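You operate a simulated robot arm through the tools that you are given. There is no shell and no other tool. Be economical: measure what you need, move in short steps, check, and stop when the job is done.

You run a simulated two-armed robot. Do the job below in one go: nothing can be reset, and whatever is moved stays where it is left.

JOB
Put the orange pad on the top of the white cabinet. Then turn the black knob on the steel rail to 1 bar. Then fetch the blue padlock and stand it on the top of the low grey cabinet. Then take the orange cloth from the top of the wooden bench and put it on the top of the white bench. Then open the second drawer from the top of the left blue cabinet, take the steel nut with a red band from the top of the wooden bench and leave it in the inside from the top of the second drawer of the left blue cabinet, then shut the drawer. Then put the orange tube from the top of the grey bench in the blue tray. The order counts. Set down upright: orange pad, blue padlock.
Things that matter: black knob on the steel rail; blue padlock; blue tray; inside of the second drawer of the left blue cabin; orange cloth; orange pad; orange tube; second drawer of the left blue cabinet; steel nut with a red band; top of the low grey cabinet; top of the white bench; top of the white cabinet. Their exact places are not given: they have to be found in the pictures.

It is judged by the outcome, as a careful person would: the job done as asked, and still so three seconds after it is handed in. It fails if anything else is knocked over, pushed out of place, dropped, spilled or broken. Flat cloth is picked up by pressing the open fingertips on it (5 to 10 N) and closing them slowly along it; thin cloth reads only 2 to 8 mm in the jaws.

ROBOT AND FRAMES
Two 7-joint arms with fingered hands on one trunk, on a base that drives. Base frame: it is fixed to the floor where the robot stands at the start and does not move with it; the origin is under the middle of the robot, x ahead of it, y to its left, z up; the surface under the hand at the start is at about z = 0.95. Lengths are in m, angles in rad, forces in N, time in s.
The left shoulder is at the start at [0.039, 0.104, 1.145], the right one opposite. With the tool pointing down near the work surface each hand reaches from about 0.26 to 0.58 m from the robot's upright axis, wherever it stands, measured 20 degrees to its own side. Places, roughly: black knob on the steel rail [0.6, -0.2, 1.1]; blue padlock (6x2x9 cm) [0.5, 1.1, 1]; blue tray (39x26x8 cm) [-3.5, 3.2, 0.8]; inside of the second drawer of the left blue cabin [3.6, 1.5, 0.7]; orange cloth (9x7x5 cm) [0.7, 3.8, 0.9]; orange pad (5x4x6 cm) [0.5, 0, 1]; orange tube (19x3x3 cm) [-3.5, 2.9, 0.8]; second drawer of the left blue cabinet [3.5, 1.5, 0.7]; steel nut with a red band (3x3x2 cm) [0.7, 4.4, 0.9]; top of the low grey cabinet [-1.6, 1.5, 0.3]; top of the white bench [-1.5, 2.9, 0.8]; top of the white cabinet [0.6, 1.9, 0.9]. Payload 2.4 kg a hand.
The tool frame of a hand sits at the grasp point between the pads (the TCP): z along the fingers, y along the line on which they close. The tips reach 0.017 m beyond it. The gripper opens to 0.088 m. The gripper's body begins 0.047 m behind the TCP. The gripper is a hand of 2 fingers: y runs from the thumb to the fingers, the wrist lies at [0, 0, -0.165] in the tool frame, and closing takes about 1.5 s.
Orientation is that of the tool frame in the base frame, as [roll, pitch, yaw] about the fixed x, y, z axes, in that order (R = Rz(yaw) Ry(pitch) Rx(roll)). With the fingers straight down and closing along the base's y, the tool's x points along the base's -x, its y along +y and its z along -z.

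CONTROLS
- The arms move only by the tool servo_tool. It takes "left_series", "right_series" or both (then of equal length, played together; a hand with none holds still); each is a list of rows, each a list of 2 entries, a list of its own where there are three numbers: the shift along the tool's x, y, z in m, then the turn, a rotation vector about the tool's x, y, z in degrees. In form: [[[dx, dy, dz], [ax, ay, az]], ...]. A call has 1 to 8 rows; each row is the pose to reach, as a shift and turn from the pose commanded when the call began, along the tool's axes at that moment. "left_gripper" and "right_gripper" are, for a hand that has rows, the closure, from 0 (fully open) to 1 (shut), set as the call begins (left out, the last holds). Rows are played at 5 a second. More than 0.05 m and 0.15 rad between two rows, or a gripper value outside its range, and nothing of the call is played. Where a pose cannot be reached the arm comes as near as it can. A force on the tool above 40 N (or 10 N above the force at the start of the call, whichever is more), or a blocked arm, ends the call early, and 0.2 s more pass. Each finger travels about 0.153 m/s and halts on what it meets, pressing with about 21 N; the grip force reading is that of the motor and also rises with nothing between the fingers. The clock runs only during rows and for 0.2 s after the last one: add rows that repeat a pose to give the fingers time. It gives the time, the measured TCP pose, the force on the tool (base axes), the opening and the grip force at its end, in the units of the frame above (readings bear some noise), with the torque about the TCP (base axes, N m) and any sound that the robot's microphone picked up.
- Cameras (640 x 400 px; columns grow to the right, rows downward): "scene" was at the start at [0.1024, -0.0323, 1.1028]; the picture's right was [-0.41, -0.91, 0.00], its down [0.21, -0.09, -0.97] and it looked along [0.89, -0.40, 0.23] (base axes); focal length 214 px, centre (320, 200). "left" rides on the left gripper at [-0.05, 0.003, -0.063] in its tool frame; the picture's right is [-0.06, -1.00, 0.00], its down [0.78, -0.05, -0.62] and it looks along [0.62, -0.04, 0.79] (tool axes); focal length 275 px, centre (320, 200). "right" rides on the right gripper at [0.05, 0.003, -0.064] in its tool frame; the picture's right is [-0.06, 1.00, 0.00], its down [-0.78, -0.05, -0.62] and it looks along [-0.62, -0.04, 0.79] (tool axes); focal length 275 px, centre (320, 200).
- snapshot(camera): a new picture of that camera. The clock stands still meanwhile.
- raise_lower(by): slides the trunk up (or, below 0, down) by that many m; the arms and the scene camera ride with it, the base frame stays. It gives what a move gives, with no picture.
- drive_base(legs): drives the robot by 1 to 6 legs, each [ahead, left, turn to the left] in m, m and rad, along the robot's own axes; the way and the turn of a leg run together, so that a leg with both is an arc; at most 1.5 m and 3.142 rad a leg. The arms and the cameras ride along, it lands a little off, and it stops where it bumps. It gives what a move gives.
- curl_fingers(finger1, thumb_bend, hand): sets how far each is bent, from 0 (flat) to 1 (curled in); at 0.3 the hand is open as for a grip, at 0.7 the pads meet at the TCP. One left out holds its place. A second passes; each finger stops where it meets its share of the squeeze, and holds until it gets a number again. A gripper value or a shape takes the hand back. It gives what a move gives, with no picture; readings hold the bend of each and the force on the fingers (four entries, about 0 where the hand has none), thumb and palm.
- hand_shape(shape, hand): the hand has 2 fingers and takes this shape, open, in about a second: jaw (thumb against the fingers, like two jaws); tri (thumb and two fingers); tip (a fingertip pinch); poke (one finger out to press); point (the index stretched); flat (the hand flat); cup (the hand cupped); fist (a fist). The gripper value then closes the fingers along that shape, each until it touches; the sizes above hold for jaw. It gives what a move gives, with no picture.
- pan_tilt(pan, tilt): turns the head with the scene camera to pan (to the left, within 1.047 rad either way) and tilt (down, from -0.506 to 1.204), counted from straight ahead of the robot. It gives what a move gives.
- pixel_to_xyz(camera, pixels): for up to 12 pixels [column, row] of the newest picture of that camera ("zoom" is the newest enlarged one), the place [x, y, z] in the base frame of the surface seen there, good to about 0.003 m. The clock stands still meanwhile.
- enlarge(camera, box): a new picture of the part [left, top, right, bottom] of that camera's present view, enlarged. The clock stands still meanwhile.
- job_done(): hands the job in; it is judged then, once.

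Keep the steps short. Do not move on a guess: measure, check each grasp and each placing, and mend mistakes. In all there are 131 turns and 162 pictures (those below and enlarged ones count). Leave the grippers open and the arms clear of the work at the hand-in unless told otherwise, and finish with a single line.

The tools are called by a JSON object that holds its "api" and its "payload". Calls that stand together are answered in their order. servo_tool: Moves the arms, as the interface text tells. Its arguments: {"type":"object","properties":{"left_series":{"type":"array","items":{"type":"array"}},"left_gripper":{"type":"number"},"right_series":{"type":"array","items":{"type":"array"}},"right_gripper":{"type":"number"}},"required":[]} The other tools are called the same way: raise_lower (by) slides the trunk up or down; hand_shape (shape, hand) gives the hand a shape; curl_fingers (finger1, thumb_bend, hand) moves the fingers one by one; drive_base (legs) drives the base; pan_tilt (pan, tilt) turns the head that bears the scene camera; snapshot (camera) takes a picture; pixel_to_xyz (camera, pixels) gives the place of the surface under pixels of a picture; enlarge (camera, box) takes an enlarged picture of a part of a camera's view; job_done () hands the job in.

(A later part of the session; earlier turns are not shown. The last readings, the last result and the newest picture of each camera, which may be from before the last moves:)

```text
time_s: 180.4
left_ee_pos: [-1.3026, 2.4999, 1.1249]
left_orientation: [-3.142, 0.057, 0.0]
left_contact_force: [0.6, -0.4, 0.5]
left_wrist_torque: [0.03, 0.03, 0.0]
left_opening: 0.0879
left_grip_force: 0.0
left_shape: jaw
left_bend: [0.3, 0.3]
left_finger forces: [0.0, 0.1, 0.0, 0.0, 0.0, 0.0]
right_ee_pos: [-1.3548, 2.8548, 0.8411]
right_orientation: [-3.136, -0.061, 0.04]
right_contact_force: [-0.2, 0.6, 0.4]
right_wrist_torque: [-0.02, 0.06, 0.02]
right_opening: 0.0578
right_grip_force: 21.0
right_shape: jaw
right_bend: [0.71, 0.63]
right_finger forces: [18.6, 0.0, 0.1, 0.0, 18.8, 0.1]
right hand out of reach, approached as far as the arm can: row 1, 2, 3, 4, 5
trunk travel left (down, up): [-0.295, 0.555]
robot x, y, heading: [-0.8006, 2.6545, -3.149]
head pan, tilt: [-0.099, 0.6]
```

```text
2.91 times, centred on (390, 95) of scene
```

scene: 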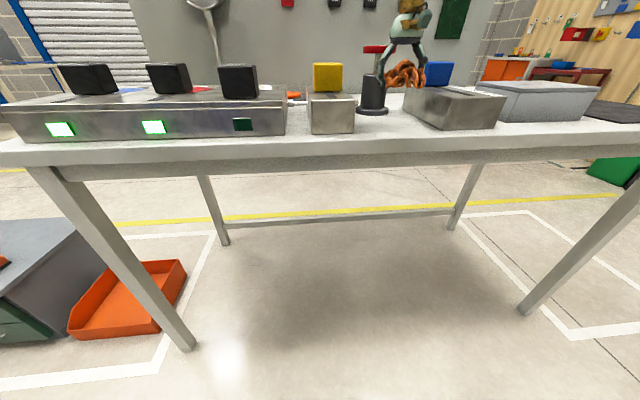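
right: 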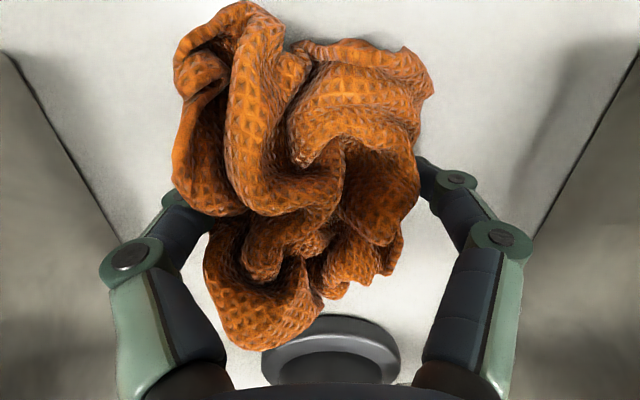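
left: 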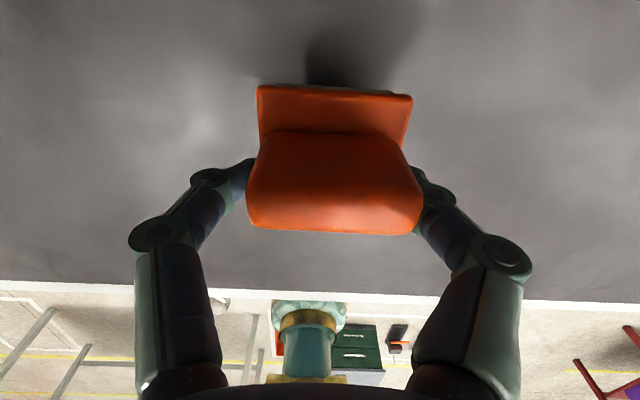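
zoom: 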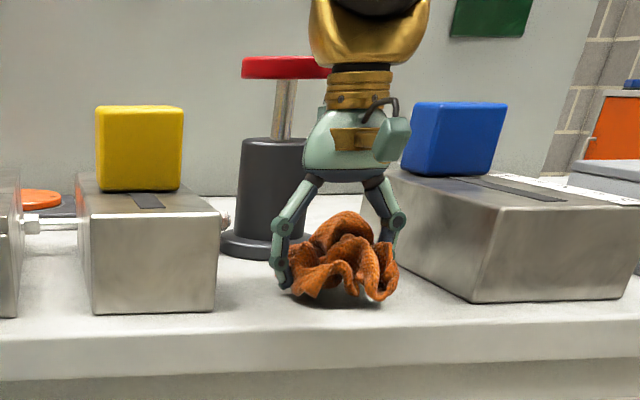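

Lower 5 mm more, then open.

{"api": "servo_tool", "payload": {"right_series": [[[0, 0, 0.002], [0, 0, 0]], [[0, 0, 0.004], [0, 0, 0]], [[0, 0, 0.005], [0, 0, 0]]]}}

{"api": "servo_tool", "payload": {"right_series": [[[0, 0, 0], [0, 0, 0]], [[0, 0, 0], [0, 0, 0]], [[0, 0, 0], [0, 0, 0]], [[0, 0, 0], [0, 0, 0]], [[0, 0, 0], [0, 0, 0]]], "right_gripper": 0.1}}

{"api": "servo_tool", "payload": {"right_series": [[[0, 0, -0.03], [0, 0, 0]], [[0, 0, -0.06], [0, 0, 0]], [[0, 0, -0.1], [0, 0, 0]], [[0, 0, -0.13], [0, 0, 0]], [[0, 0, -0.16], [0, 0, 0]]]}}

{"api": "snapshot", "payload": {"camera": "right"}}

```text
time_s: 181.2
left_ee_pos: [-1.3025, 2.4994, 1.1253]
left_orientation: [-3.141, 0.058, -0.001]
left_contact_force: [0.1, -0.1, -0.4]
left_wrist_torque: [-0.02, 0.03, -0.02]
left_opening: 0.088
left_grip_force: 0.1
left_shape: jaw
left_bend: [0.3, 0.3]
left_finger forces: [0.0, 0.0, 0.0, 0.0, 0.0, 0.1]
right_ee_pos: [-1.3563, 2.8535, 0.8376]
right_orientation: [-3.139, -0.06, 0.039]
right_contact_force: [-1.2, 0.8, 10.8]
right_wrist_torque: [-0.26, 0.06, -0.12]
right_opening: 0.0574
right_grip_force: 20.6
right_shape: jaw
right_bend: [0.72, 0.63]
right_finger forces: [25.3, 0.1, 0.1, 0.0, 20.6, 0.0]
trunk travel left (down, up): [-0.295, 0.555]
robot x, y, heading: [-0.7962, 2.6541, -3.138]
head pan, tilt: [-0.099, 0.6]
```

```text
time_s: 182.4
left_ee_pos: [-1.3015, 2.4996, 1.1253]
left_orientation: [-3.141, 0.057, 0.001]
left_contact_force: [0.0, 0.6, 0.8]
left_wrist_torque: [-0.01, 0.0, 0.03]
left_opening: 0.088
left_grip_force: 0.0
left_shape: jaw
left_bend: [0.3, 0.3]
left_finger forces: [0.0, 0.0, 0.1, 0.1, 0.0, 0.0]
right_ee_pos: [-1.3546, 2.8543, 0.8377]
right_orientation: [-3.138, -0.057, 0.041]
right_contact_force: [-7.3, 5.8, 25.9]
right_wrist_torque: [-0.71, 0.13, -0.27]
right_opening: 0.0664
right_grip_force: 0.1
right_shape: jaw
right_bend: [0.71, 0.44]
right_finger forces: [24.8, 0.0, 0.1, 0.1, 0.0, 0.1]
trunk travel left (down, up): [-0.295, 0.555]
robot x, y, heading: [-0.7964, 2.6513, -3.142]
head pan, tilt: [-0.099, 0.6]
```

```text
time_s: 183.6
left_ee_pos: [-1.3022, 2.4992, 1.1252]
left_orientation: [-3.142, 0.058, 0.0]
left_contact_force: [-0.3, 0.6, 0.2]
left_wrist_torque: [-0.01, 0.02, -0.04]
left_opening: 0.0881
left_grip_force: 0.0
left_shape: jaw
left_bend: [0.3, 0.3]
left_finger forces: [0.1, 0.0, 0.0, 0.0, 0.0, 0.1]
right_ee_pos: [-1.3528, 2.8534, 0.9955]
right_orientation: [-3.139, -0.061, 0.039]
right_contact_force: [0.7, 0.2, -0.2]
right_wrist_torque: [-0.02, -0.01, -0.01]
right_opening: 0.0792
right_grip_force: 0.0
right_shape: jaw
right_bend: [0.48, 0.44]
right_finger forces: [0.0, 0.0, 0.0, 0.0, 0.0, 0.1]
right hand out of reach, approached as far as the arm can: row 4, 5
trunk travel left (down, up): [-0.295, 0.555]
robot x, y, heading: [-0.8015, 2.6541, -3.148]
head pan, tilt: [-0.099, 0.6]
```

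```text
92 pictures are left
```

right: 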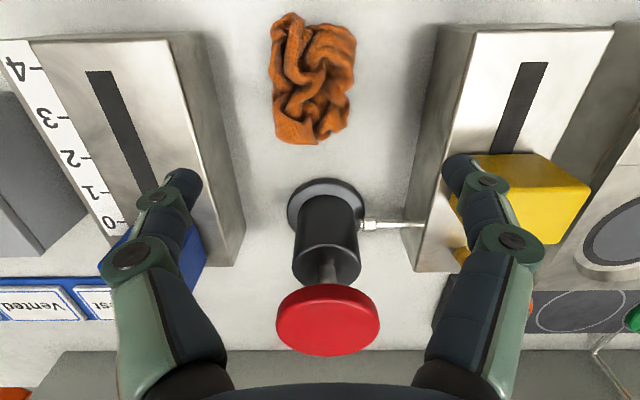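

The cloth rests alone on the white bench. Next the blue cabinet: back off, turn round to face +x, and drive through the gap.

{"api": "drive_base", "payload": {"legs": [[-0.4, 0, 0], [0, 0, -1.571], [0, 0, -1.571], [0, 0.35, 0], [1.4, 0, 0]]}}

{"api": "pan_tilt", "payload": {"pan": -0.4, "tilt": 0.3}}

{"api": "snapshot", "payload": {"camera": "scene"}}

```text
time_s: 202.2
left_ee_pos: [1.5016, 3.1472, 1.1269]
left_orientation: [-3.141, 0.058, 3.134]
left_contact_force: [-0.4, 0.7, -0.4]
left_wrist_torque: [0.01, -0.01, -0.01]
left_opening: 0.0881
left_grip_force: 0.1
left_shape: jaw
left_bend: [0.3, 0.3]
left_finger forces: [0.0, 0.1, 0.1, 0.0, 0.0, 0.0]
right_ee_pos: [1.5486, 2.7939, 0.9952]
right_orientation: [-3.137, -0.062, -3.108]
right_contact_force: [-0.5, 1.1, 0.1]
right_wrist_torque: [0.0, 0.0, 0.01]
right_opening: 0.0793
right_grip_force: 0.1
right_shape: jaw
right_bend: [0.48, 0.44]
right_finger forces: [0.1, 0.0, 0.1, 0.0, 0.0, 0.0]
trunk travel left (down, up): [-0.295, 0.555]
robot x, y, heading: [0.997, 3.0001, -0.011]
head pan, tilt: [-0.099, 0.6]
```

```text
time_s: 203.0
left_ee_pos: [1.5013, 3.1479, 1.1236]
left_orientation: [3.141, 0.057, 3.136]
left_contact_force: [0.5, 0.7, 0.2]
left_wrist_torque: [0.04, 0.01, 0.0]
left_opening: 0.0882
left_grip_force: 0.1
left_shape: jaw
left_bend: [0.3, 0.3]
left_finger forces: [0.0, 0.1, 0.1, 0.1, 0.1, 0.0]
right_ee_pos: [1.5482, 2.7932, 0.9955]
right_orientation: [-3.137, -0.061, -3.108]
right_contact_force: [-0.6, -0.3, -0.2]
right_wrist_torque: [0.01, -0.01, -0.03]
right_opening: 0.079
right_grip_force: 0.0
right_shape: jaw
right_bend: [0.48, 0.44]
right_finger forces: [0.0, 0.0, 0.0, 0.0, 0.1, 0.2]
trunk travel left (down, up): [-0.295, 0.555]
robot x, y, heading: [0.9969, 3.0025, -0.008]
head pan, tilt: [-0.4, 0.3]
```

```text
91 pictures are left
```

scene: 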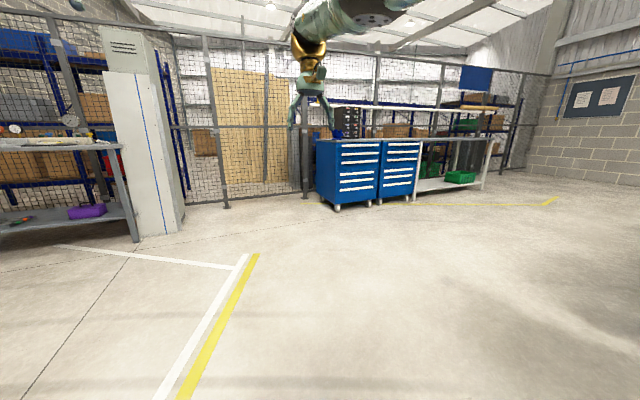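

The left blue cabinet is at (347,170). Measure its corners.

{"api": "pixel_to_xyz", "payload": {"camera": "scene", "pixels": [[336, 150], [380, 150], [336, 205], [378, 195], [348, 145], [384, 150], [416, 150], [320, 175]]}}

{"api": "enlarge", "payload": {"camera": "scene", "box": [300, 120, 440, 215]}}

```text
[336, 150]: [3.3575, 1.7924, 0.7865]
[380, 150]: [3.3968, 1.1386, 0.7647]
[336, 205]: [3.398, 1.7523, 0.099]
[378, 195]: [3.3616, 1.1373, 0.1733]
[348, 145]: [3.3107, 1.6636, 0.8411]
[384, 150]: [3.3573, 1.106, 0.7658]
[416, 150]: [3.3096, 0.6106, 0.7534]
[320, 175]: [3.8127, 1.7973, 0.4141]
```

```text
4.21 times, centred on (370, 168) of scene
```

zoom: 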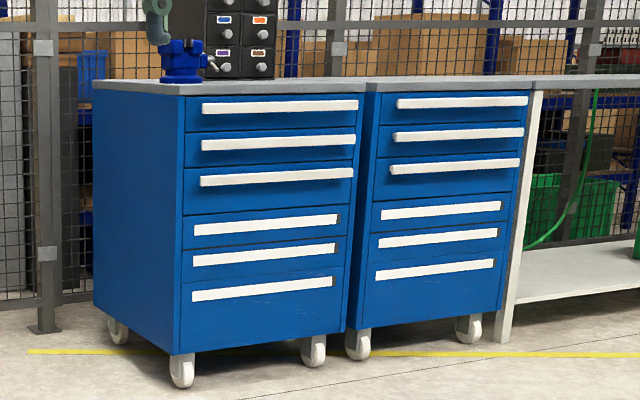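

Left cabinet spans y 1.12–1.80, front x≈3.35. Drive ahead 1.35 and right 1.45.

{"api": "drive_base", "payload": {"legs": [[1.35, 0, 0], [0, -1.45, 0]]}}

{"api": "pan_tilt", "payload": {"pan": 0.0, "tilt": 0.35}}

{"api": "snapshot", "payload": {"camera": "scene"}}

{"api": "enlarge", "payload": {"camera": "scene", "box": [200, 120, 440, 270]}}

```text
time_s: 216.4
left_ee_pos: [2.8377, 1.7059, 1.1257]
left_orientation: [-3.141, 0.058, -3.139]
left_contact_force: [1.1, 0.1, -0.1]
left_wrist_torque: [0.02, 0.04, -0.02]
left_opening: 0.0881
left_grip_force: 0.0
left_shape: jaw
left_bend: [0.3, 0.3]
left_finger forces: [0.0, 0.1, 0.0, 0.0, 0.0, 0.1]
right_ee_pos: [2.8902, 1.3522, 0.9958]
right_orientation: [-3.138, -0.061, -3.098]
right_contact_force: [0.2, 0.1, 0.3]
right_wrist_torque: [-0.03, 0.03, -0.04]
right_opening: 0.0791
right_grip_force: 0.0
right_shape: jaw
right_bend: [0.48, 0.44]
right_finger forces: [0.0, 0.0, 0.1, 0.0, 0.0, 0.0]
trunk travel left (down, up): [-0.295, 0.555]
robot x, y, heading: [2.3366, 1.5517, -0.001]
head pan, tilt: [-0.4, 0.3]
```

```text
time_s: 217.3
left_ee_pos: [2.838, 1.705, 1.1243]
left_orientation: [3.141, 0.057, -3.139]
left_contact_force: [-0.3, -0.1, 0.2]
left_wrist_torque: [0.02, 0.0, 0.04]
left_opening: 0.088
left_grip_force: 0.1
left_shape: jaw
left_bend: [0.3, 0.3]
left_finger forces: [0.1, 0.0, 0.0, 0.1, 0.0, 0.1]
right_ee_pos: [2.8875, 1.353, 0.9954]
right_orientation: [-3.137, -0.061, -3.098]
right_contact_force: [-0.7, 0.0, 0.7]
right_wrist_torque: [-0.01, -0.02, -0.02]
right_opening: 0.0791
right_grip_force: 0.1
right_shape: jaw
right_bend: [0.48, 0.44]
right_finger forces: [0.1, 0.0, 0.0, 0.0, 0.0, 0.0]
trunk travel left (down, up): [-0.295, 0.555]
robot x, y, heading: [2.3299, 1.5499, 0.005]
head pan, tilt: [0.0, 0.351]
```

```text
89 pictures are left
```

scene: 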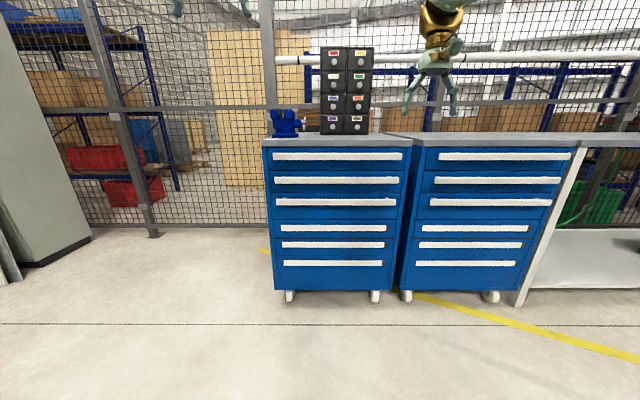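

```text
2.67 times, centred on (320, 195) of scene
```

zoom: 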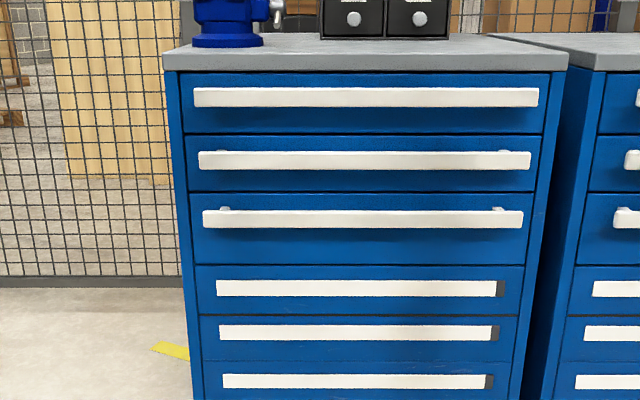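

The second drawer's handle is a stand-off bar at zoom (365,160). Measure it.

{"api": "pixel_to_xyz", "payload": {"camera": "zoom", "pixels": [[365, 154], [365, 160], [365, 168], [210, 160], [520, 160], [365, 143], [365, 182], [365, 138], [280, 160], [450, 160], [365, 97], [365, 220]]}}

```text
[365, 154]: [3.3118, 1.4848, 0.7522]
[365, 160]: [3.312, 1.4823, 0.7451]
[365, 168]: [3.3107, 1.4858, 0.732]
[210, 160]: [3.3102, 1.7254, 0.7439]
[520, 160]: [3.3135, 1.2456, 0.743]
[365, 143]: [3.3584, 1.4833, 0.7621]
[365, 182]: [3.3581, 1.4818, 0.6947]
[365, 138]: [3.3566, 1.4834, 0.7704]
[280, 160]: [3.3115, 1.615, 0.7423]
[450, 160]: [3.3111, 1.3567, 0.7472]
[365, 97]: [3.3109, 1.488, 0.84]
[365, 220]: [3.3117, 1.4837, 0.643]
```

Handle bar: front x 3.311, z 0.727–0.758, y 1.245–1.73. I'll lower the trunk 0.235 and tip the right hand to point forward.

{"api": "raise_lower", "payload": {"by": -0.235}}

{"api": "servo_tool", "payload": {"right_series": [[[-0.005, 0, 0], [0, -8, 0]], [[-0.01, 0, 0], [0, -16, 0]], [[-0.015, 0, 0], [0, -24, 0]], [[-0.02, 0, 0], [0, -32, 0]], [[-0.025, 0, 0], [0, -40, 0]], [[-0.03, 0, 0], [0, -48, 0]], [[-0.035, 0, 0], [0, -56, 0]], [[-0.04, 0, 0], [0, -64, 0]]], "right_gripper": 0}}

{"api": "servo_tool", "payload": {"right_series": [[[0, 0, 0], [0, -7.5, 0]], [[0, 0, 0], [0, -15, 0]], [[0, 0, 0], [0, -22.5, 0]], [[0, 0, 0], [0, -29.5, 0]], [[0, 0, 0], [0, -29.5, 0]]]}}

```text
time_s: 219.8
left_ee_pos: [2.837, 1.706, 0.8905]
left_orientation: [3.141, 0.058, -3.139]
left_contact_force: [-0.3, 0.3, 0.0]
left_wrist_torque: [-0.01, 0.01, 0.02]
left_opening: 0.0881
left_grip_force: 0.1
left_shape: jaw
left_bend: [0.3, 0.3]
left_finger forces: [0.0, 0.0, 0.1, 0.0, 0.0, 0.1]
right_ee_pos: [2.9146, 1.3525, 0.6624]
right_orientation: [3.137, -0.253, -3.096]
right_contact_force: [-0.4, 0.6, 0.4]
right_wrist_torque: [-0.01, -0.03, 0.01]
right_opening: 0.0793
right_grip_force: 0.0
right_shape: jaw
right_bend: [0.48, 0.44]
right_finger forces: [0.0, 0.0, 0.0, 0.0, 0.0, 0.0]
trunk travel left (down, up): [-0.06, 0.79]
robot x, y, heading: [2.3347, 1.5481, 0.001]
head pan, tilt: [0.0, 0.351]
```

```text
time_s: 221.6
left_ee_pos: [2.8374, 1.7067, 0.8896]
left_orientation: [3.14, 0.056, -3.138]
left_contact_force: [0.0, 0.3, 0.6]
left_wrist_torque: [-0.02, 0.02, -0.01]
left_opening: 0.0882
left_grip_force: 0.1
left_shape: jaw
left_bend: [0.3, 0.3]
left_finger forces: [0.1, 0.1, 0.1, 0.0, 0.1, 0.0]
right_ee_pos: [2.9522, 1.3546, 0.6546]
right_orientation: [3.132, 0.867, -3.106]
right_contact_force: [0.0, -0.1, -0.1]
right_wrist_torque: [0.0, 0.0, -0.01]
right_opening: 0.088
right_grip_force: 0.1
right_shape: jaw
right_bend: [0.3, 0.3]
right_finger forces: [0.1, 0.1, 0.0, 0.0, 0.0, 0.1]
right hand out of reach, approached as far as the arm can: row 1, 2, 3, 4
trunk travel left (down, up): [-0.06, 0.79]
robot x, y, heading: [2.3354, 1.5538, 0.001]
head pan, tilt: [0.0, 0.351]
```

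```text
time_s: 222.8
left_ee_pos: [2.8376, 1.7055, 0.8902]
left_orientation: [3.142, 0.059, -3.139]
left_contact_force: [0.0, 0.5, -0.2]
left_wrist_torque: [0.03, -0.01, -0.02]
left_opening: 0.0884
left_grip_force: 0.1
left_shape: jaw
left_bend: [0.3, 0.3]
left_finger forces: [0.0, 0.0, 0.0, 0.0, 0.0, 0.0]
right_ee_pos: [2.9514, 1.3541, 0.652]
right_orientation: [3.128, 1.126, -3.108]
right_contact_force: [-0.4, -0.8, 0.2]
right_wrist_torque: [0.01, 0.0, 0.03]
right_opening: 0.0878
right_grip_force: 0.1
right_shape: jaw
right_bend: [0.3, 0.3]
right_finger forces: [0.1, 0.1, 0.0, 0.0, 0.2, 0.0]
right hand out of reach, approached as far as the arm can: row 3, 4, 5
trunk travel left (down, up): [-0.06, 0.79]
robot x, y, heading: [2.3345, 1.55, 0.003]
head pan, tilt: [0.0, 0.351]
```

Tilt is 64°; raise to z 0.742 and forward a bit while finishing the tilt.

{"api": "servo_tool", "payload": {"right_series": [[[-0.025, 0, 0], [0, 0, 0]], [[-0.05, 0, 0], [0, 0, 0]], [[-0.075, 0, 0], [0, -6, 0]], [[-0.0985, 0, -0.003], [0, -12, 0]], [[-0.0985, 0, -0.003], [0, -19, 0]], [[-0.0985, 0, -0.003], [0, -25.5, 0]], [[-0.0985, 0, -0.003], [0, -25.5, 0]]]}}

```text
time_s: 224.4
left_ee_pos: [2.8364, 1.7057, 0.8893]
left_orientation: [3.141, 0.058, -3.138]
left_contact_force: [-0.2, 0.3, 0.5]
left_wrist_torque: [0.01, -0.01, 0.04]
left_opening: 0.0881
left_grip_force: 0.0
left_shape: jaw
left_bend: [0.3, 0.3]
left_finger forces: [0.0, 0.0, 0.0, 0.1, 0.0, 0.1]
right_ee_pos: [2.9924, 1.3564, 0.743]
right_orientation: [1.581, 1.566, 1.625]
right_contact_force: [0.1, -0.5, -0.9]
right_wrist_torque: [-0.01, 0.03, 0.0]
right_opening: 0.0878
right_grip_force: 0.1
right_shape: jaw
right_bend: [0.3, 0.3]
right_finger forces: [0.0, 0.0, 0.0, 0.0, 0.0, 0.0]
right hand out of reach, approached as far as the arm can: row 4, 5
trunk travel left (down, up): [-0.06, 0.79]
robot x, y, heading: [2.3373, 1.554, 0.005]
head pan, tilt: [0.0, 0.351]
```

Pointing forward at z 0.743. Roll the hand +90° so it closes vertically.

{"api": "servo_tool", "payload": {"right_series": [[[0, 0, 0], [0, 0, 8]], [[0, 0, 0], [0, 0, 16]], [[0, 0, 0], [0, 0, 24]], [[0, 0, 0], [0, 0, 32]], [[0, 0, 0], [0, 0, 40]], [[0, 0, 0], [0, 0, 48]], [[0, 0, 0], [0, 0, 56]], [[0, 0, 0], [0, 0, 64]]]}}

{"api": "servo_tool", "payload": {"right_series": [[[0, 0, 0], [0, 0, 8]], [[0, 0, 0], [0, 0, 16]], [[0, 0, 0], [0, 0, 24]], [[0, 0, 0], [0, 0, 24]]]}}

{"api": "snapshot", "payload": {"camera": "scene"}}

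{"api": "snapshot", "payload": {"camera": "right"}}

```text
time_s: 226.2
left_ee_pos: [2.8381, 1.7061, 0.8906]
left_orientation: [-3.141, 0.058, -3.139]
left_contact_force: [0.1, -0.4, 0.3]
left_wrist_torque: [-0.01, -0.01, 0.0]
left_opening: 0.0882
left_grip_force: 0.1
left_shape: jaw
left_bend: [0.3, 0.3]
left_finger forces: [0.0, 0.0, 0.0, 0.0, 0.0, 0.0]
right_ee_pos: [2.9924, 1.3571, 0.7446]
right_orientation: [1.57, 0.445, 1.615]
right_contact_force: [0.3, 0.1, 0.3]
right_wrist_torque: [0.02, 0.01, 0.02]
right_opening: 0.0879
right_grip_force: 0.1
right_shape: jaw
right_bend: [0.3, 0.3]
right_finger forces: [0.1, 0.0, 0.0, 0.0, 0.1, 0.0]
trunk travel left (down, up): [-0.06, 0.79]
robot x, y, heading: [2.3318, 1.5546, 0.007]
head pan, tilt: [0.0, 0.351]
```

```text
time_s: 227.2
left_ee_pos: [2.838, 1.7058, 0.8901]
left_orientation: [-3.14, 0.058, -3.137]
left_contact_force: [0.5, -0.2, -1.2]
left_wrist_torque: [-0.04, 0.02, 0.0]
left_opening: 0.0881
left_grip_force: 0.1
left_shape: jaw
left_bend: [0.3, 0.3]
left_finger forces: [0.0, 0.0, 0.0, 0.0, 0.0, 0.0]
right_ee_pos: [2.9923, 1.3561, 0.7438]
right_orientation: [1.571, 0.028, 1.615]
right_contact_force: [-0.4, -0.5, -0.1]
right_wrist_torque: [-0.03, 0.03, -0.01]
right_opening: 0.088
right_grip_force: 0.1
right_shape: jaw
right_bend: [0.3, 0.3]
right_finger forces: [0.0, 0.0, 0.1, 0.0, 0.0, 0.0]
trunk travel left (down, up): [-0.06, 0.79]
robot x, y, heading: [2.3339, 1.5463, 0.003]
head pan, tilt: [0.0, 0.351]
```

```text
87 pictures are left
```

scene: 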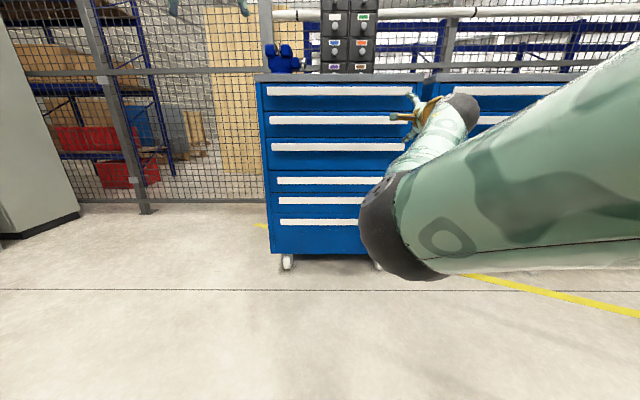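

```text
86 pictures are left
```

right: 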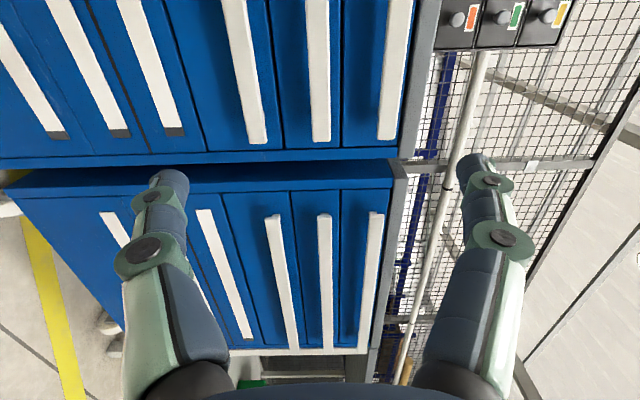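

Now drive left 0.12 to the middle of the bar and ahead 0.27, then check.

{"api": "drive_base", "payload": {"legs": [[0, 0.12, 0], [0.27, 0, 0]]}}

{"api": "snapshot", "payload": {"camera": "right"}}

{"api": "enlarge", "payload": {"camera": "scene", "box": [240, 60, 440, 190]}}

```text
time_s: 229.9
left_ee_pos: [3.1051, 1.8264, 0.8896]
left_orientation: [3.141, 0.057, -3.139]
left_contact_force: [-0.2, -0.8, -0.2]
left_wrist_torque: [0.05, -0.03, -0.01]
left_opening: 0.088
left_grip_force: 0.0
left_shape: jaw
left_bend: [0.3, 0.3]
left_finger forces: [0.0, 0.0, 0.1, 0.0, 0.0, 0.0]
right_ee_pos: [3.2591, 1.4771, 0.7436]
right_orientation: [1.571, 0.03, 1.611]
right_contact_force: [0.8, -0.4, -0.8]
right_wrist_torque: [0.0, 0.0, 0.02]
right_opening: 0.0879
right_grip_force: 0.0
right_shape: jaw
right_bend: [0.3, 0.3]
right_finger forces: [0.0, 0.1, 0.0, 0.0, 0.1, 0.0]
trunk travel left (down, up): [-0.06, 0.79]
robot x, y, heading: [2.602, 1.6714, 0.004]
head pan, tilt: [0.0, 0.351]
```

```text
85 pictures are left
```

right: 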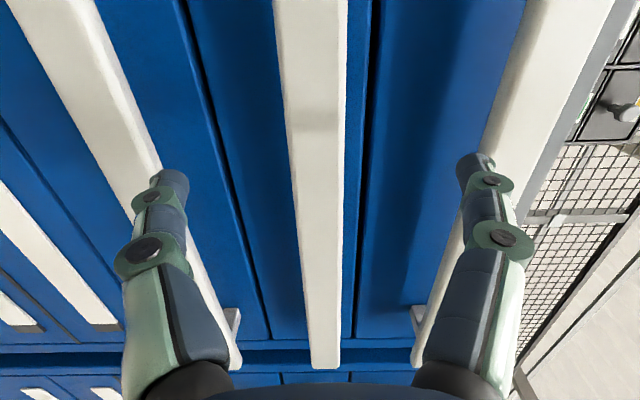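

```text
3.08 times, centred on (340, 125) of scene
```

zoom: 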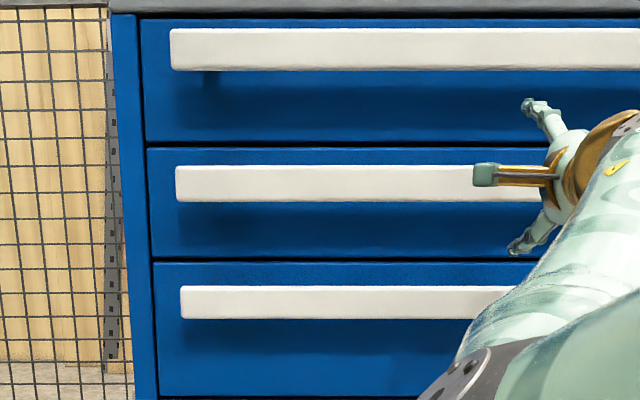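

The bar is centred between the fingers. Advance 0.06 along the tool and close.

{"api": "servo_tool", "payload": {"right_series": [[[0, 0, 0.02], [0, 0, 0]], [[0, 0, 0.04], [0, 0, 0]], [[0, 0, 0.06], [0, 0, 0]], [[0, 0, 0.06], [0, 0, 0]]]}}

{"api": "snapshot", "payload": {"camera": "right"}}

```text
time_s: 230.9
left_ee_pos: [3.1043, 1.8268, 0.8908]
left_orientation: [-3.141, 0.057, -3.139]
left_contact_force: [-0.2, 0.2, 0.0]
left_wrist_torque: [0.01, -0.01, -0.01]
left_opening: 0.0879
left_grip_force: 0.1
left_shape: jaw
left_bend: [0.3, 0.3]
left_finger forces: [0.0, 0.0, 0.1, 0.0, 0.1, 0.1]
right_ee_pos: [3.3195, 1.4782, 0.743]
right_orientation: [1.571, 0.03, 1.613]
right_contact_force: [-0.8, 0.6, -0.8]
right_wrist_torque: [-0.02, -0.03, -0.03]
right_opening: 0.0878
right_grip_force: 0.1
right_shape: jaw
right_bend: [0.3, 0.3]
right_finger forces: [0.0, 0.0, 0.1, 0.1, 0.1, 0.0]
trunk travel left (down, up): [-0.06, 0.79]
robot x, y, heading: [2.6033, 1.6721, 0.007]
head pan, tilt: [0.0, 0.351]
```

```text
83 pictures are left
```

right: 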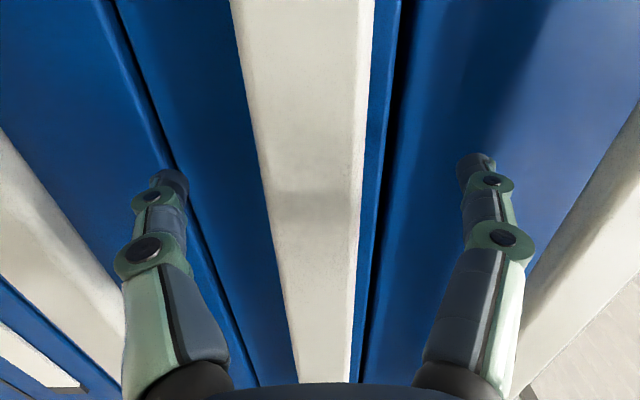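

Close on the bar, then pull gently by backing the base 0.1.

{"api": "servo_tool", "payload": {"right_series": [[[0, 0, 0], [0, 0, 0]], [[0, 0, 0], [0, 0, 0]], [[0, 0, 0], [0, 0, 0]], [[0, 0, 0], [0, 0, 0]], [[0, 0, 0], [0, 0, 0]], [[0, 0, 0], [0, 0, 0]], [[0, 0, 0], [0, 0, 0]]], "right_gripper": 1}}

{"api": "drive_base", "payload": {"legs": [[-0.1, 0, 0]]}}

{"api": "snapshot", "payload": {"camera": "scene"}}

```text
time_s: 232.5
left_ee_pos: [3.1066, 1.8256, 0.8893]
left_orientation: [-3.14, 0.056, -3.139]
left_contact_force: [0.4, 0.0, -0.6]
left_wrist_torque: [0.01, 0.02, -0.01]
left_opening: 0.0885
left_grip_force: 0.1
left_shape: jaw
left_bend: [0.3, 0.3]
left_finger forces: [0.0, 0.1, 0.0, 0.0, 0.0, 0.1]
right_ee_pos: [3.3198, 1.4775, 0.7423]
right_orientation: [1.572, 0.031, 1.613]
right_contact_force: [1.0, 0.2, -4.5]
right_wrist_torque: [0.01, 0.01, 0.01]
right_opening: 0.0126
right_grip_force: 20.8
right_shape: jaw
right_bend: [0.76, 0.79]
right_finger forces: [16.7, 0.1, 0.0, 0.0, 18.6, 0.1]
trunk travel left (down, up): [-0.06, 0.79]
robot x, y, heading: [2.5994, 1.6738, -0.001]
head pan, tilt: [0.0, 0.351]
```

```text
time_s: 233.7
left_ee_pos: [3.0056, 1.8259, 0.8885]
left_orientation: [-3.141, 0.056, -3.138]
left_contact_force: [0.5, -1.0, 0.4]
left_wrist_torque: [0.01, 0.01, -0.02]
left_opening: 0.0882
left_grip_force: 0.1
left_shape: jaw
left_bend: [0.3, 0.3]
left_finger forces: [0.0, 0.0, 0.0, 0.0, 0.0, 0.0]
right_ee_pos: [3.2182, 1.4764, 0.7439]
right_orientation: [1.569, 0.029, 1.612]
right_contact_force: [0.1, -1.4, -0.1]
right_wrist_torque: [0.01, 0.02, 0.01]
right_opening: 0.0086
right_grip_force: 20.8
right_shape: jaw
right_bend: [0.76, 0.74]
right_finger forces: [0.1, 0.1, 0.0, 0.1, 0.0, 0.0]
trunk travel left (down, up): [-0.06, 0.79]
robot x, y, heading: [2.5038, 1.6733, -0.002]
head pan, tilt: [0.0, 0.351]
```

```text
82 pictures are left
```

scene: 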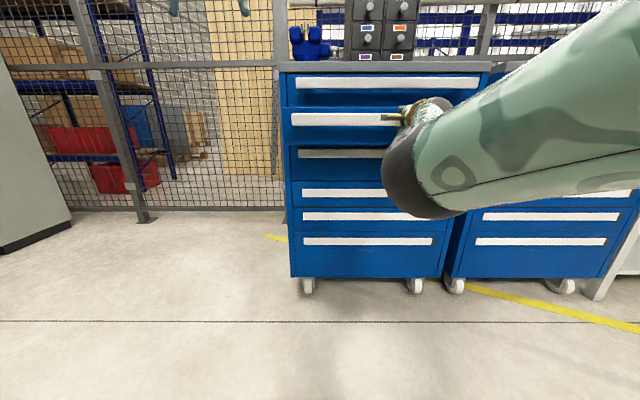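

The grip slipped off, but the drawer seems to have moved. Measure bar and drawer positions.

{"api": "enlarge", "payload": {"camera": "scene", "box": [270, 60, 450, 190]}}

{"api": "pixel_to_xyz", "payload": {"camera": "scene", "pixels": [[340, 119], [340, 83], [340, 154], [340, 135], [330, 192], [340, 108]]}}

{"api": "snapshot", "payload": {"camera": "right"}}

```text
3.08 times, centred on (360, 125) of scene
```

zoom: 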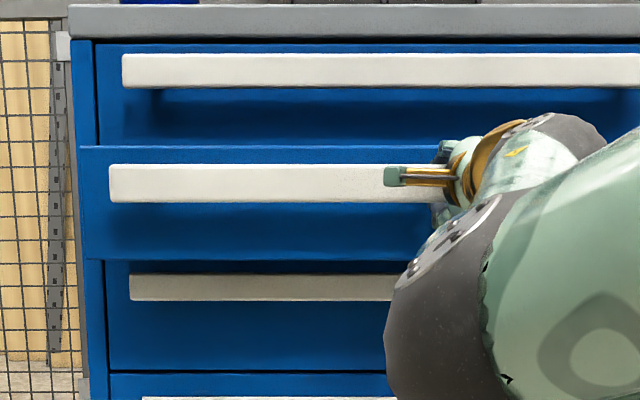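

```text
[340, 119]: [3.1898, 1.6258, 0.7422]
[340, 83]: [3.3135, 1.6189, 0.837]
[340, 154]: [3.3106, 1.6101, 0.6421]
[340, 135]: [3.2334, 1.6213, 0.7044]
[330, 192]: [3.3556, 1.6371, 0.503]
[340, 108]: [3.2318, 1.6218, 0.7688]
```

```text
80 pictures are left
```

right: 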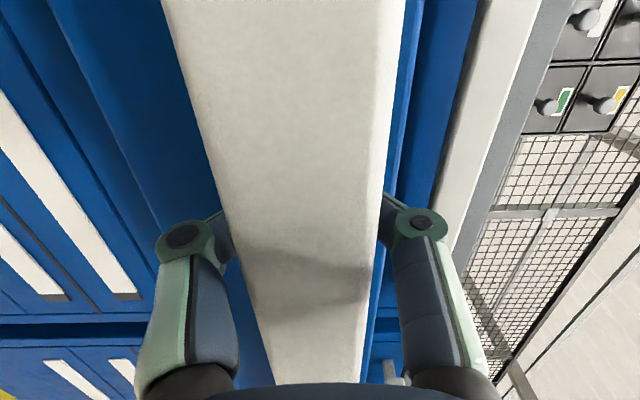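

The drawer is 0.125 open and the fingers hook behind the bar. Keep pulling: back 0.22 more.

{"api": "drive_base", "payload": {"legs": [[-0.22, 0, 0]]}}

{"api": "snapshot", "payload": {"camera": "scene"}}

{"api": "pixel_to_xyz", "payload": {"camera": "scene", "pixels": [[350, 112], [340, 83], [360, 98], [370, 90], [340, 130]]}}

{"api": "snapshot", "payload": {"camera": "right"}}

```text
time_s: 235.3
left_ee_pos: [2.7889, 1.8242, 0.8899]
left_orientation: [-3.139, 0.057, -3.14]
left_contact_force: [0.0, 0.2, 0.2]
left_wrist_torque: [0.01, -0.01, 0.01]
left_opening: 0.0879
left_grip_force: 0.1
left_shape: jaw
left_bend: [0.3, 0.3]
left_finger forces: [0.0, 0.0, 0.0, 0.0, 0.1, 0.0]
right_ee_pos: [3.0012, 1.4754, 0.7441]
right_orientation: [1.567, 0.028, 1.611]
right_contact_force: [-0.3, 0.0, -0.9]
right_wrist_torque: [0.0, -0.01, -0.02]
right_opening: 0.0079
right_grip_force: 20.6
right_shape: jaw
right_bend: [0.75, 0.73]
right_finger forces: [0.1, 0.1, 0.0, 0.0, 0.1, 0.0]
trunk travel left (down, up): [-0.06, 0.79]
robot x, y, heading: [2.2861, 1.6715, -0.001]
head pan, tilt: [0.0, 0.351]
```

```text
79 pictures are left
```

scene: 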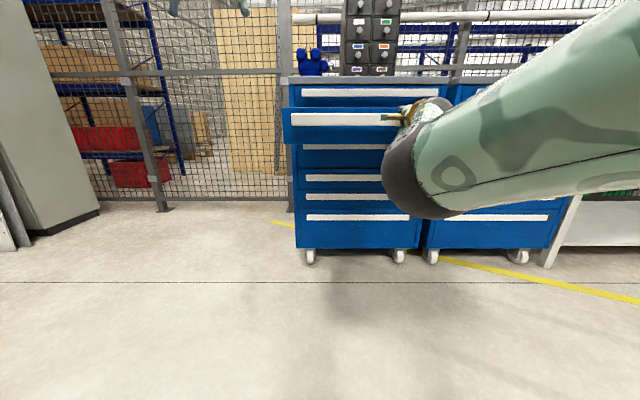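

```text
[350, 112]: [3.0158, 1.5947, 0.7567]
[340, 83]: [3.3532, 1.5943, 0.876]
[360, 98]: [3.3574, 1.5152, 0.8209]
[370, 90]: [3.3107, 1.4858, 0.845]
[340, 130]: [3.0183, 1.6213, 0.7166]
```

```text
78 pictures are left
```

right: 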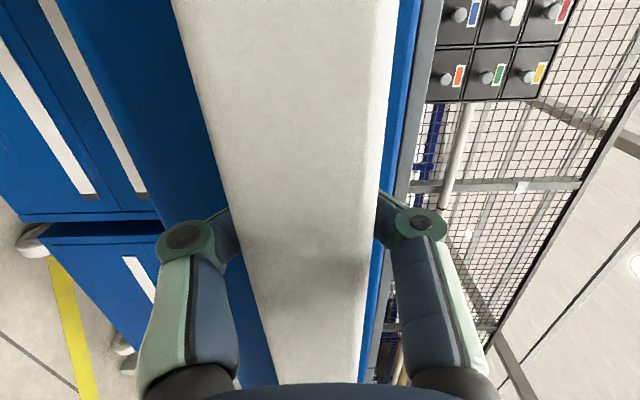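

The drawer is open ≈0.34. Open the gripper and back the base off.

{"api": "servo_tool", "payload": {"right_series": [[[0, 0, 0], [0, 0, 0]], [[0, 0, 0], [0, 0, 0]], [[0, 0, 0], [0, 0, 0]], [[0, 0, 0], [0, 0, 0]], [[0, 0, 0], [0, 0, 0]]], "right_gripper": 0}}

{"api": "drive_base", "payload": {"legs": [[-0.25, 0, 0]]}}

{"api": "raise_lower", "payload": {"by": 0.4}}

{"api": "pan_tilt", "payload": {"pan": 0.0, "tilt": 0.6}}

{"api": "snapshot", "payload": {"camera": "scene"}}

```text
time_s: 236.6
left_ee_pos: [2.7885, 1.8263, 0.8898]
left_orientation: [3.141, 0.058, -3.141]
left_contact_force: [0.0, -0.2, -0.2]
left_wrist_torque: [0.02, 0.0, 0.04]
left_opening: 0.0877
left_grip_force: 0.1
left_shape: jaw
left_bend: [0.3, 0.3]
left_finger forces: [0.0, 0.0, 0.0, 0.0, 0.0, 0.0]
right_ee_pos: [3.0021, 1.4752, 0.7444]
right_orientation: [1.567, 0.03, 1.613]
right_contact_force: [0.2, -0.6, -0.5]
right_wrist_torque: [0.0, -0.03, 0.0]
right_opening: 0.0878
right_grip_force: 0.0
right_shape: jaw
right_bend: [0.3, 0.3]
right_finger forces: [0.0, 0.1, 0.0, 0.1, 0.1, 0.0]
trunk travel left (down, up): [-0.06, 0.79]
robot x, y, heading: [2.2838, 1.6708, 0.006]
head pan, tilt: [0.0, 0.351]
```

```text
time_s: 238.4
left_ee_pos: [2.5407, 1.8236, 0.89]
left_orientation: [3.141, 0.058, 3.139]
left_contact_force: [0.5, 0.2, -0.1]
left_wrist_torque: [0.01, -0.03, -0.03]
left_opening: 0.0879
left_grip_force: 0.0
left_shape: jaw
left_bend: [0.3, 0.3]
left_finger forces: [0.0, 0.1, 0.1, 0.1, 0.0, 0.0]
right_ee_pos: [2.7533, 1.4753, 0.7432]
right_orientation: [1.569, 0.03, 1.609]
right_contact_force: [0.2, 0.3, -0.1]
right_wrist_torque: [-0.01, 0.01, -0.02]
right_opening: 0.0881
right_grip_force: 0.1
right_shape: jaw
right_bend: [0.3, 0.3]
right_finger forces: [0.0, 0.0, 0.0, 0.0, 0.0, 0.0]
trunk travel left (down, up): [-0.06, 0.79]
robot x, y, heading: [2.038, 1.6751, 0.002]
head pan, tilt: [0.0, 0.351]
```

```text
time_s: 242.2
left_ee_pos: [2.5412, 1.8247, 1.2898]
left_orientation: [-3.142, 0.057, 3.138]
left_contact_force: [0.2, 1.1, -0.9]
left_wrist_torque: [-0.03, 0.01, 0.0]
left_opening: 0.0881
left_grip_force: 0.1
left_shape: jaw
left_bend: [0.3, 0.3]
left_finger forces: [0.0, 0.1, 0.1, 0.0, 0.0, 0.0]
right_ee_pos: [2.7481, 1.4743, 1.1656]
right_orientation: [1.539, 0.032, 1.608]
right_contact_force: [0.0, -0.4, -0.2]
right_wrist_torque: [0.0, 0.01, 0.01]
right_opening: 0.0881
right_grip_force: 0.1
right_shape: jaw
right_bend: [0.3, 0.3]
right_finger forces: [0.0, 0.0, 0.0, 0.1, 0.0, 0.0]
trunk travel left (down, up): [-0.46, 0.39]
robot x, y, heading: [2.0366, 1.6721, 0.002]
head pan, tilt: [0.0, 0.351]
```

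```text
time_s: 243.0
left_ee_pos: [2.5404, 1.8239, 1.29]
left_orientation: [-3.14, 0.058, 3.139]
left_contact_force: [0.1, 0.1, 0.2]
left_wrist_torque: [-0.01, 0.0, 0.0]
left_opening: 0.088
left_grip_force: 0.1
left_shape: jaw
left_bend: [0.3, 0.3]
left_finger forces: [0.1, 0.0, 0.1, 0.0, 0.1, 0.0]
right_ee_pos: [2.7476, 1.4747, 1.1667]
right_orientation: [1.537, 0.032, 1.608]
right_contact_force: [-0.3, -1.1, 0.3]
right_wrist_torque: [-0.05, -0.01, -0.03]
right_opening: 0.0879
right_grip_force: 0.0
right_shape: jaw
right_bend: [0.3, 0.3]
right_finger forces: [0.0, 0.1, 0.1, 0.1, 0.1, 0.0]
trunk travel left (down, up): [-0.46, 0.39]
robot x, y, heading: [2.0356, 1.6724, -0.002]
head pan, tilt: [0.0, 0.6]
```

```text
77 pictures are left
```

scene: 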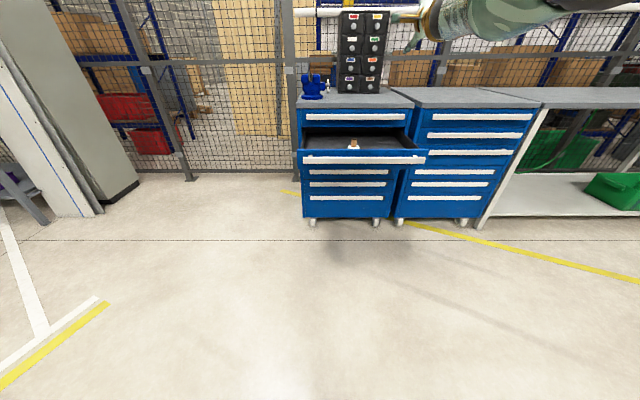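

The drawer is open; something is inside at (354,147). Zoom and measure the interior.

{"api": "enlarge", "payload": {"camera": "scene", "box": [290, 90, 440, 180]}}

{"api": "pixel_to_xyz", "payload": {"camera": "scene", "pixels": [[354, 141], [351, 148], [335, 147], [375, 147], [322, 147], [395, 147], [360, 138], [305, 155], [360, 160]]}}

```text
4.27 times, centred on (365, 135) of scene
```

zoom: 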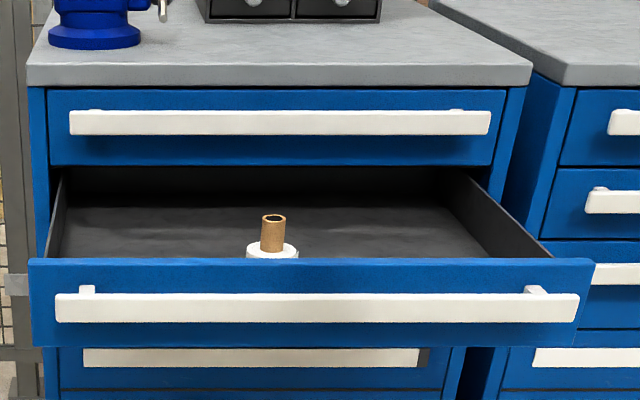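

```text
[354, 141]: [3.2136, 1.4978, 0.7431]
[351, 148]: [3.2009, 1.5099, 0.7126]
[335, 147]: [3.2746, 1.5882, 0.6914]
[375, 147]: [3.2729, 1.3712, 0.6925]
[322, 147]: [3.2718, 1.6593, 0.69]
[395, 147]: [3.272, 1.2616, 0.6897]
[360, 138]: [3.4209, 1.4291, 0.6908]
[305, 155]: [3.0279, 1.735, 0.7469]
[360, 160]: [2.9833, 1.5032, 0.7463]
```

Drawer floor z≈0.69; an item stands at (3.205,1.50), so (3.17,1.33) is free. Now restore the right hand to pointing down.

{"api": "servo_tool", "payload": {"right_series": [[[0, 0, 0], [0, 0, -8]], [[0, 0, 0], [0, 0, -16]], [[0, 0, 0], [0, 0, -24]], [[0, 0, 0], [0, 0, -32]], [[0, 0, 0], [0, 0, -40]], [[0, 0, 0], [0, 0, -48]], [[0, 0, 0], [0, 0, -56]], [[0, 0, 0], [0, 0, -64]]]}}

{"api": "servo_tool", "payload": {"right_series": [[[0, 0, 0], [0, 0, -8]], [[0, 0, 0], [0, 0, -16]], [[0, 0, 0], [0, 0, -24]], [[0, 0, 0], [0, 0, -24]]]}}

{"api": "servo_tool", "payload": {"right_series": [[[0, 0, -0.02], [0, 8, 0]], [[0, 0, -0.04], [0, 16, 0]], [[0, 0, -0.06], [0, 24, 0]], [[0, 0, -0.08], [0, 32, 0]], [[0, 0, -0.1], [0, 40, 0]], [[0, 0, -0.12], [0, 48, 0]], [[0, 0, -0.14], [0, 56, 0]], [[0, 0, -0.16], [0, 64, 0]]]}}

{"api": "servo_tool", "payload": {"right_series": [[[0, 0, 0], [0, 8, 0]], [[0, 0, 0], [0, 16, 0]], [[0, 0, 0], [0, 24, 0]], [[0, 0, 0], [0, 24, 0]]]}}

```text
time_s: 244.8
left_ee_pos: [2.5398, 1.8222, 1.29]
left_orientation: [3.14, 0.057, 3.141]
left_contact_force: [0.0, -0.6, 0.3]
left_wrist_torque: [0.03, 0.03, -0.01]
left_opening: 0.0878
left_grip_force: 0.0
left_shape: jaw
left_bend: [0.3, 0.3]
left_finger forces: [0.0, 0.0, 0.0, 0.0, 0.0, 0.0]
right_ee_pos: [2.7475, 1.4755, 1.1665]
right_orientation: [1.494, 1.149, 1.536]
right_contact_force: [0.7, -0.1, 0.7]
right_wrist_torque: [0.0, 0.02, 0.01]
right_opening: 0.088
right_grip_force: 0.0
right_shape: jaw
right_bend: [0.3, 0.3]
right_finger forces: [0.1, 0.0, 0.0, 0.0, 0.0, 0.0]
trunk travel left (down, up): [-0.46, 0.39]
robot x, y, heading: [2.0371, 1.6717, -0.001]
head pan, tilt: [0.0, 0.6]
```

```text
time_s: 245.8
left_ee_pos: [2.5399, 1.8245, 1.2892]
left_orientation: [3.142, 0.057, 3.14]
left_contact_force: [0.1, 0.5, 0.6]
left_wrist_torque: [-0.03, 0.0, -0.03]
left_opening: 0.088
left_grip_force: 0.1
left_shape: jaw
left_bend: [0.3, 0.3]
left_finger forces: [0.0, 0.0, 0.0, 0.0, 0.0, 0.1]
right_ee_pos: [2.7469, 1.4757, 1.1665]
right_orientation: [0.048, 1.537, 0.081]
right_contact_force: [-0.1, -0.3, -0.1]
right_wrist_torque: [0.01, -0.04, -0.01]
right_opening: 0.088
right_grip_force: 0.1
right_shape: jaw
right_bend: [0.3, 0.3]
right_finger forces: [0.0, 0.0, 0.0, 0.1, 0.0, 0.1]
trunk travel left (down, up): [-0.46, 0.39]
robot x, y, heading: [2.0398, 1.6721, 0.004]
head pan, tilt: [0.0, 0.6]
```

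```text
time_s: 247.6
left_ee_pos: [2.5407, 1.8229, 1.2893]
left_orientation: [3.141, 0.058, 3.14]
left_contact_force: [-0.6, -0.3, 0.3]
left_wrist_torque: [0.01, 0.01, 0.01]
left_opening: 0.0882
left_grip_force: 0.0
left_shape: jaw
left_bend: [0.3, 0.3]
left_finger forces: [0.0, 0.0, 0.0, 0.0, 0.0, 0.1]
right_ee_pos: [2.5857, 1.4684, 1.16]
right_orientation: [3.136, 0.485, -3.105]
right_contact_force: [0.2, 0.5, 0.1]
right_wrist_torque: [-0.01, 0.01, -0.01]
right_opening: 0.088
right_grip_force: 0.1
right_shape: jaw
right_bend: [0.3, 0.3]
right_finger forces: [0.0, 0.0, 0.0, 0.0, 0.0, 0.0]
right hand out of reach, approached as far as the arm can: row 1, 2
trunk travel left (down, up): [-0.46, 0.39]
robot x, y, heading: [2.0358, 1.6714, 0.003]
head pan, tilt: [0.0, 0.6]
```

```text
time_s: 248.6
left_ee_pos: [2.5411, 1.8241, 1.2893]
left_orientation: [-3.14, 0.057, 3.14]
left_contact_force: [0.5, 0.0, 0.0]
left_wrist_torque: [0.0, 0.01, -0.02]
left_opening: 0.088
left_grip_force: 0.0
left_shape: jaw
left_bend: [0.3, 0.3]
left_finger forces: [0.1, 0.0, 0.0, 0.0, 0.0, 0.0]
right_ee_pos: [2.5872, 1.4682, 1.1606]
right_orientation: [3.138, 0.068, -3.104]
right_contact_force: [0.1, 0.7, 0.6]
right_wrist_torque: [0.0, -0.01, 0.0]
right_opening: 0.0881
right_grip_force: 0.0
right_shape: jaw
right_bend: [0.3, 0.3]
right_finger forces: [0.1, 0.1, 0.0, 0.1, 0.0, 0.0]
trunk travel left (down, up): [-0.46, 0.39]
robot x, y, heading: [2.0387, 1.6724, -0.003]
head pan, tilt: [0.0, 0.6]
```

Hand is down again. Drive left 1.5, turn left, and look at the wooden bench from its +x side.

{"api": "drive_base", "payload": {"legs": [[0, 1.4, 0], [0, 0.4, 0], [0, 0, 1.571]]}}

{"api": "pan_tilt", "payload": {"pan": 0.6, "tilt": 0.4}}

{"api": "snapshot", "payload": {"camera": "scene"}}

```text
time_s: 261.5
left_ee_pos: [1.9079, 3.9762, 1.2895]
left_orientation: [3.142, 0.058, -1.582]
left_contact_force: [0.2, -0.4, 0.8]
left_wrist_torque: [-0.02, 0.02, 0.0]
left_opening: 0.0881
left_grip_force: 0.0
left_shape: jaw
left_bend: [0.3, 0.3]
left_finger forces: [0.1, 0.0, 0.0, 0.0, 0.0, 0.0]
right_ee_pos: [2.2632, 4.0195, 1.1605]
right_orientation: [3.138, 0.068, -1.545]
right_contact_force: [0.7, 0.0, 0.2]
right_wrist_torque: [0.01, 0.0, -0.01]
right_opening: 0.088
right_grip_force: 0.1
right_shape: jaw
right_bend: [0.3, 0.3]
right_finger forces: [0.0, 0.0, 0.1, 0.0, 0.1, 0.0]
trunk travel left (down, up): [-0.46, 0.39]
robot x, y, heading: [2.0554, 3.4736, 1.564]
head pan, tilt: [0.0, 0.6]
```

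```text
time_s: 262.5
left_ee_pos: [1.9068, 3.9774, 1.2899]
left_orientation: [-3.142, 0.057, -1.581]
left_contact_force: [0.3, 1.1, -0.7]
left_wrist_torque: [0.02, 0.03, -0.01]
left_opening: 0.0882
left_grip_force: 0.0
left_shape: jaw
left_bend: [0.3, 0.3]
left_finger forces: [0.1, 0.1, 0.1, 0.0, 0.1, 0.0]
right_ee_pos: [2.2633, 4.0201, 1.1611]
right_orientation: [3.138, 0.067, -1.544]
right_contact_force: [0.7, 0.0, 0.4]
right_wrist_torque: [0.01, -0.01, 0.02]
right_opening: 0.0878
right_grip_force: 0.1
right_shape: jaw
right_bend: [0.3, 0.3]
right_finger forces: [0.0, 0.0, 0.0, 0.0, 0.1, 0.0]
trunk travel left (down, up): [-0.46, 0.39]
robot x, y, heading: [2.0562, 3.4708, 1.562]
head pan, tilt: [0.6, 0.4]
```

```text
75 pictures are left
```

scene: 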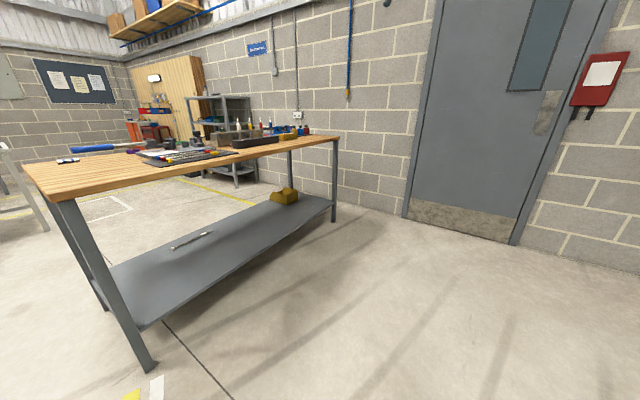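

{"api": "pixel_to_xyz", "payload": {"camera": "scene", "pixels": [[340, 145], [55, 200], [150, 180], [245, 160], [450, 150], [250, 142], [300, 150]]}}

{"api": "enlarge", "payload": {"camera": "scene", "box": [60, 110, 340, 190]}}

```text
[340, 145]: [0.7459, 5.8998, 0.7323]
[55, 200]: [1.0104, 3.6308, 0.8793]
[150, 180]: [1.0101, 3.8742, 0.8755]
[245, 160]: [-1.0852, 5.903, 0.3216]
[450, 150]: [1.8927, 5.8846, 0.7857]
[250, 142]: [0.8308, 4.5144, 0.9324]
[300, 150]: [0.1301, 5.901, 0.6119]
```

```text
2.29 times, centred on (200, 150) of scene
```

zoom: 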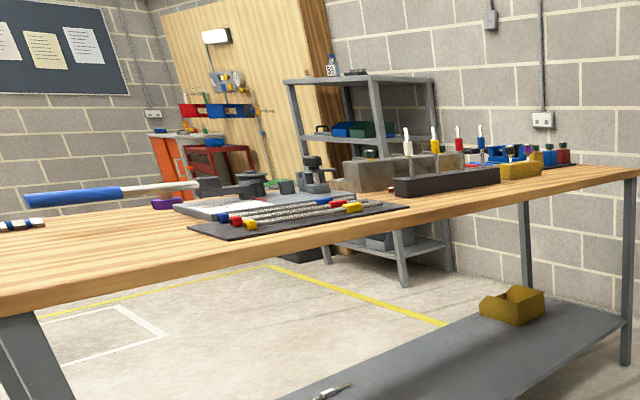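

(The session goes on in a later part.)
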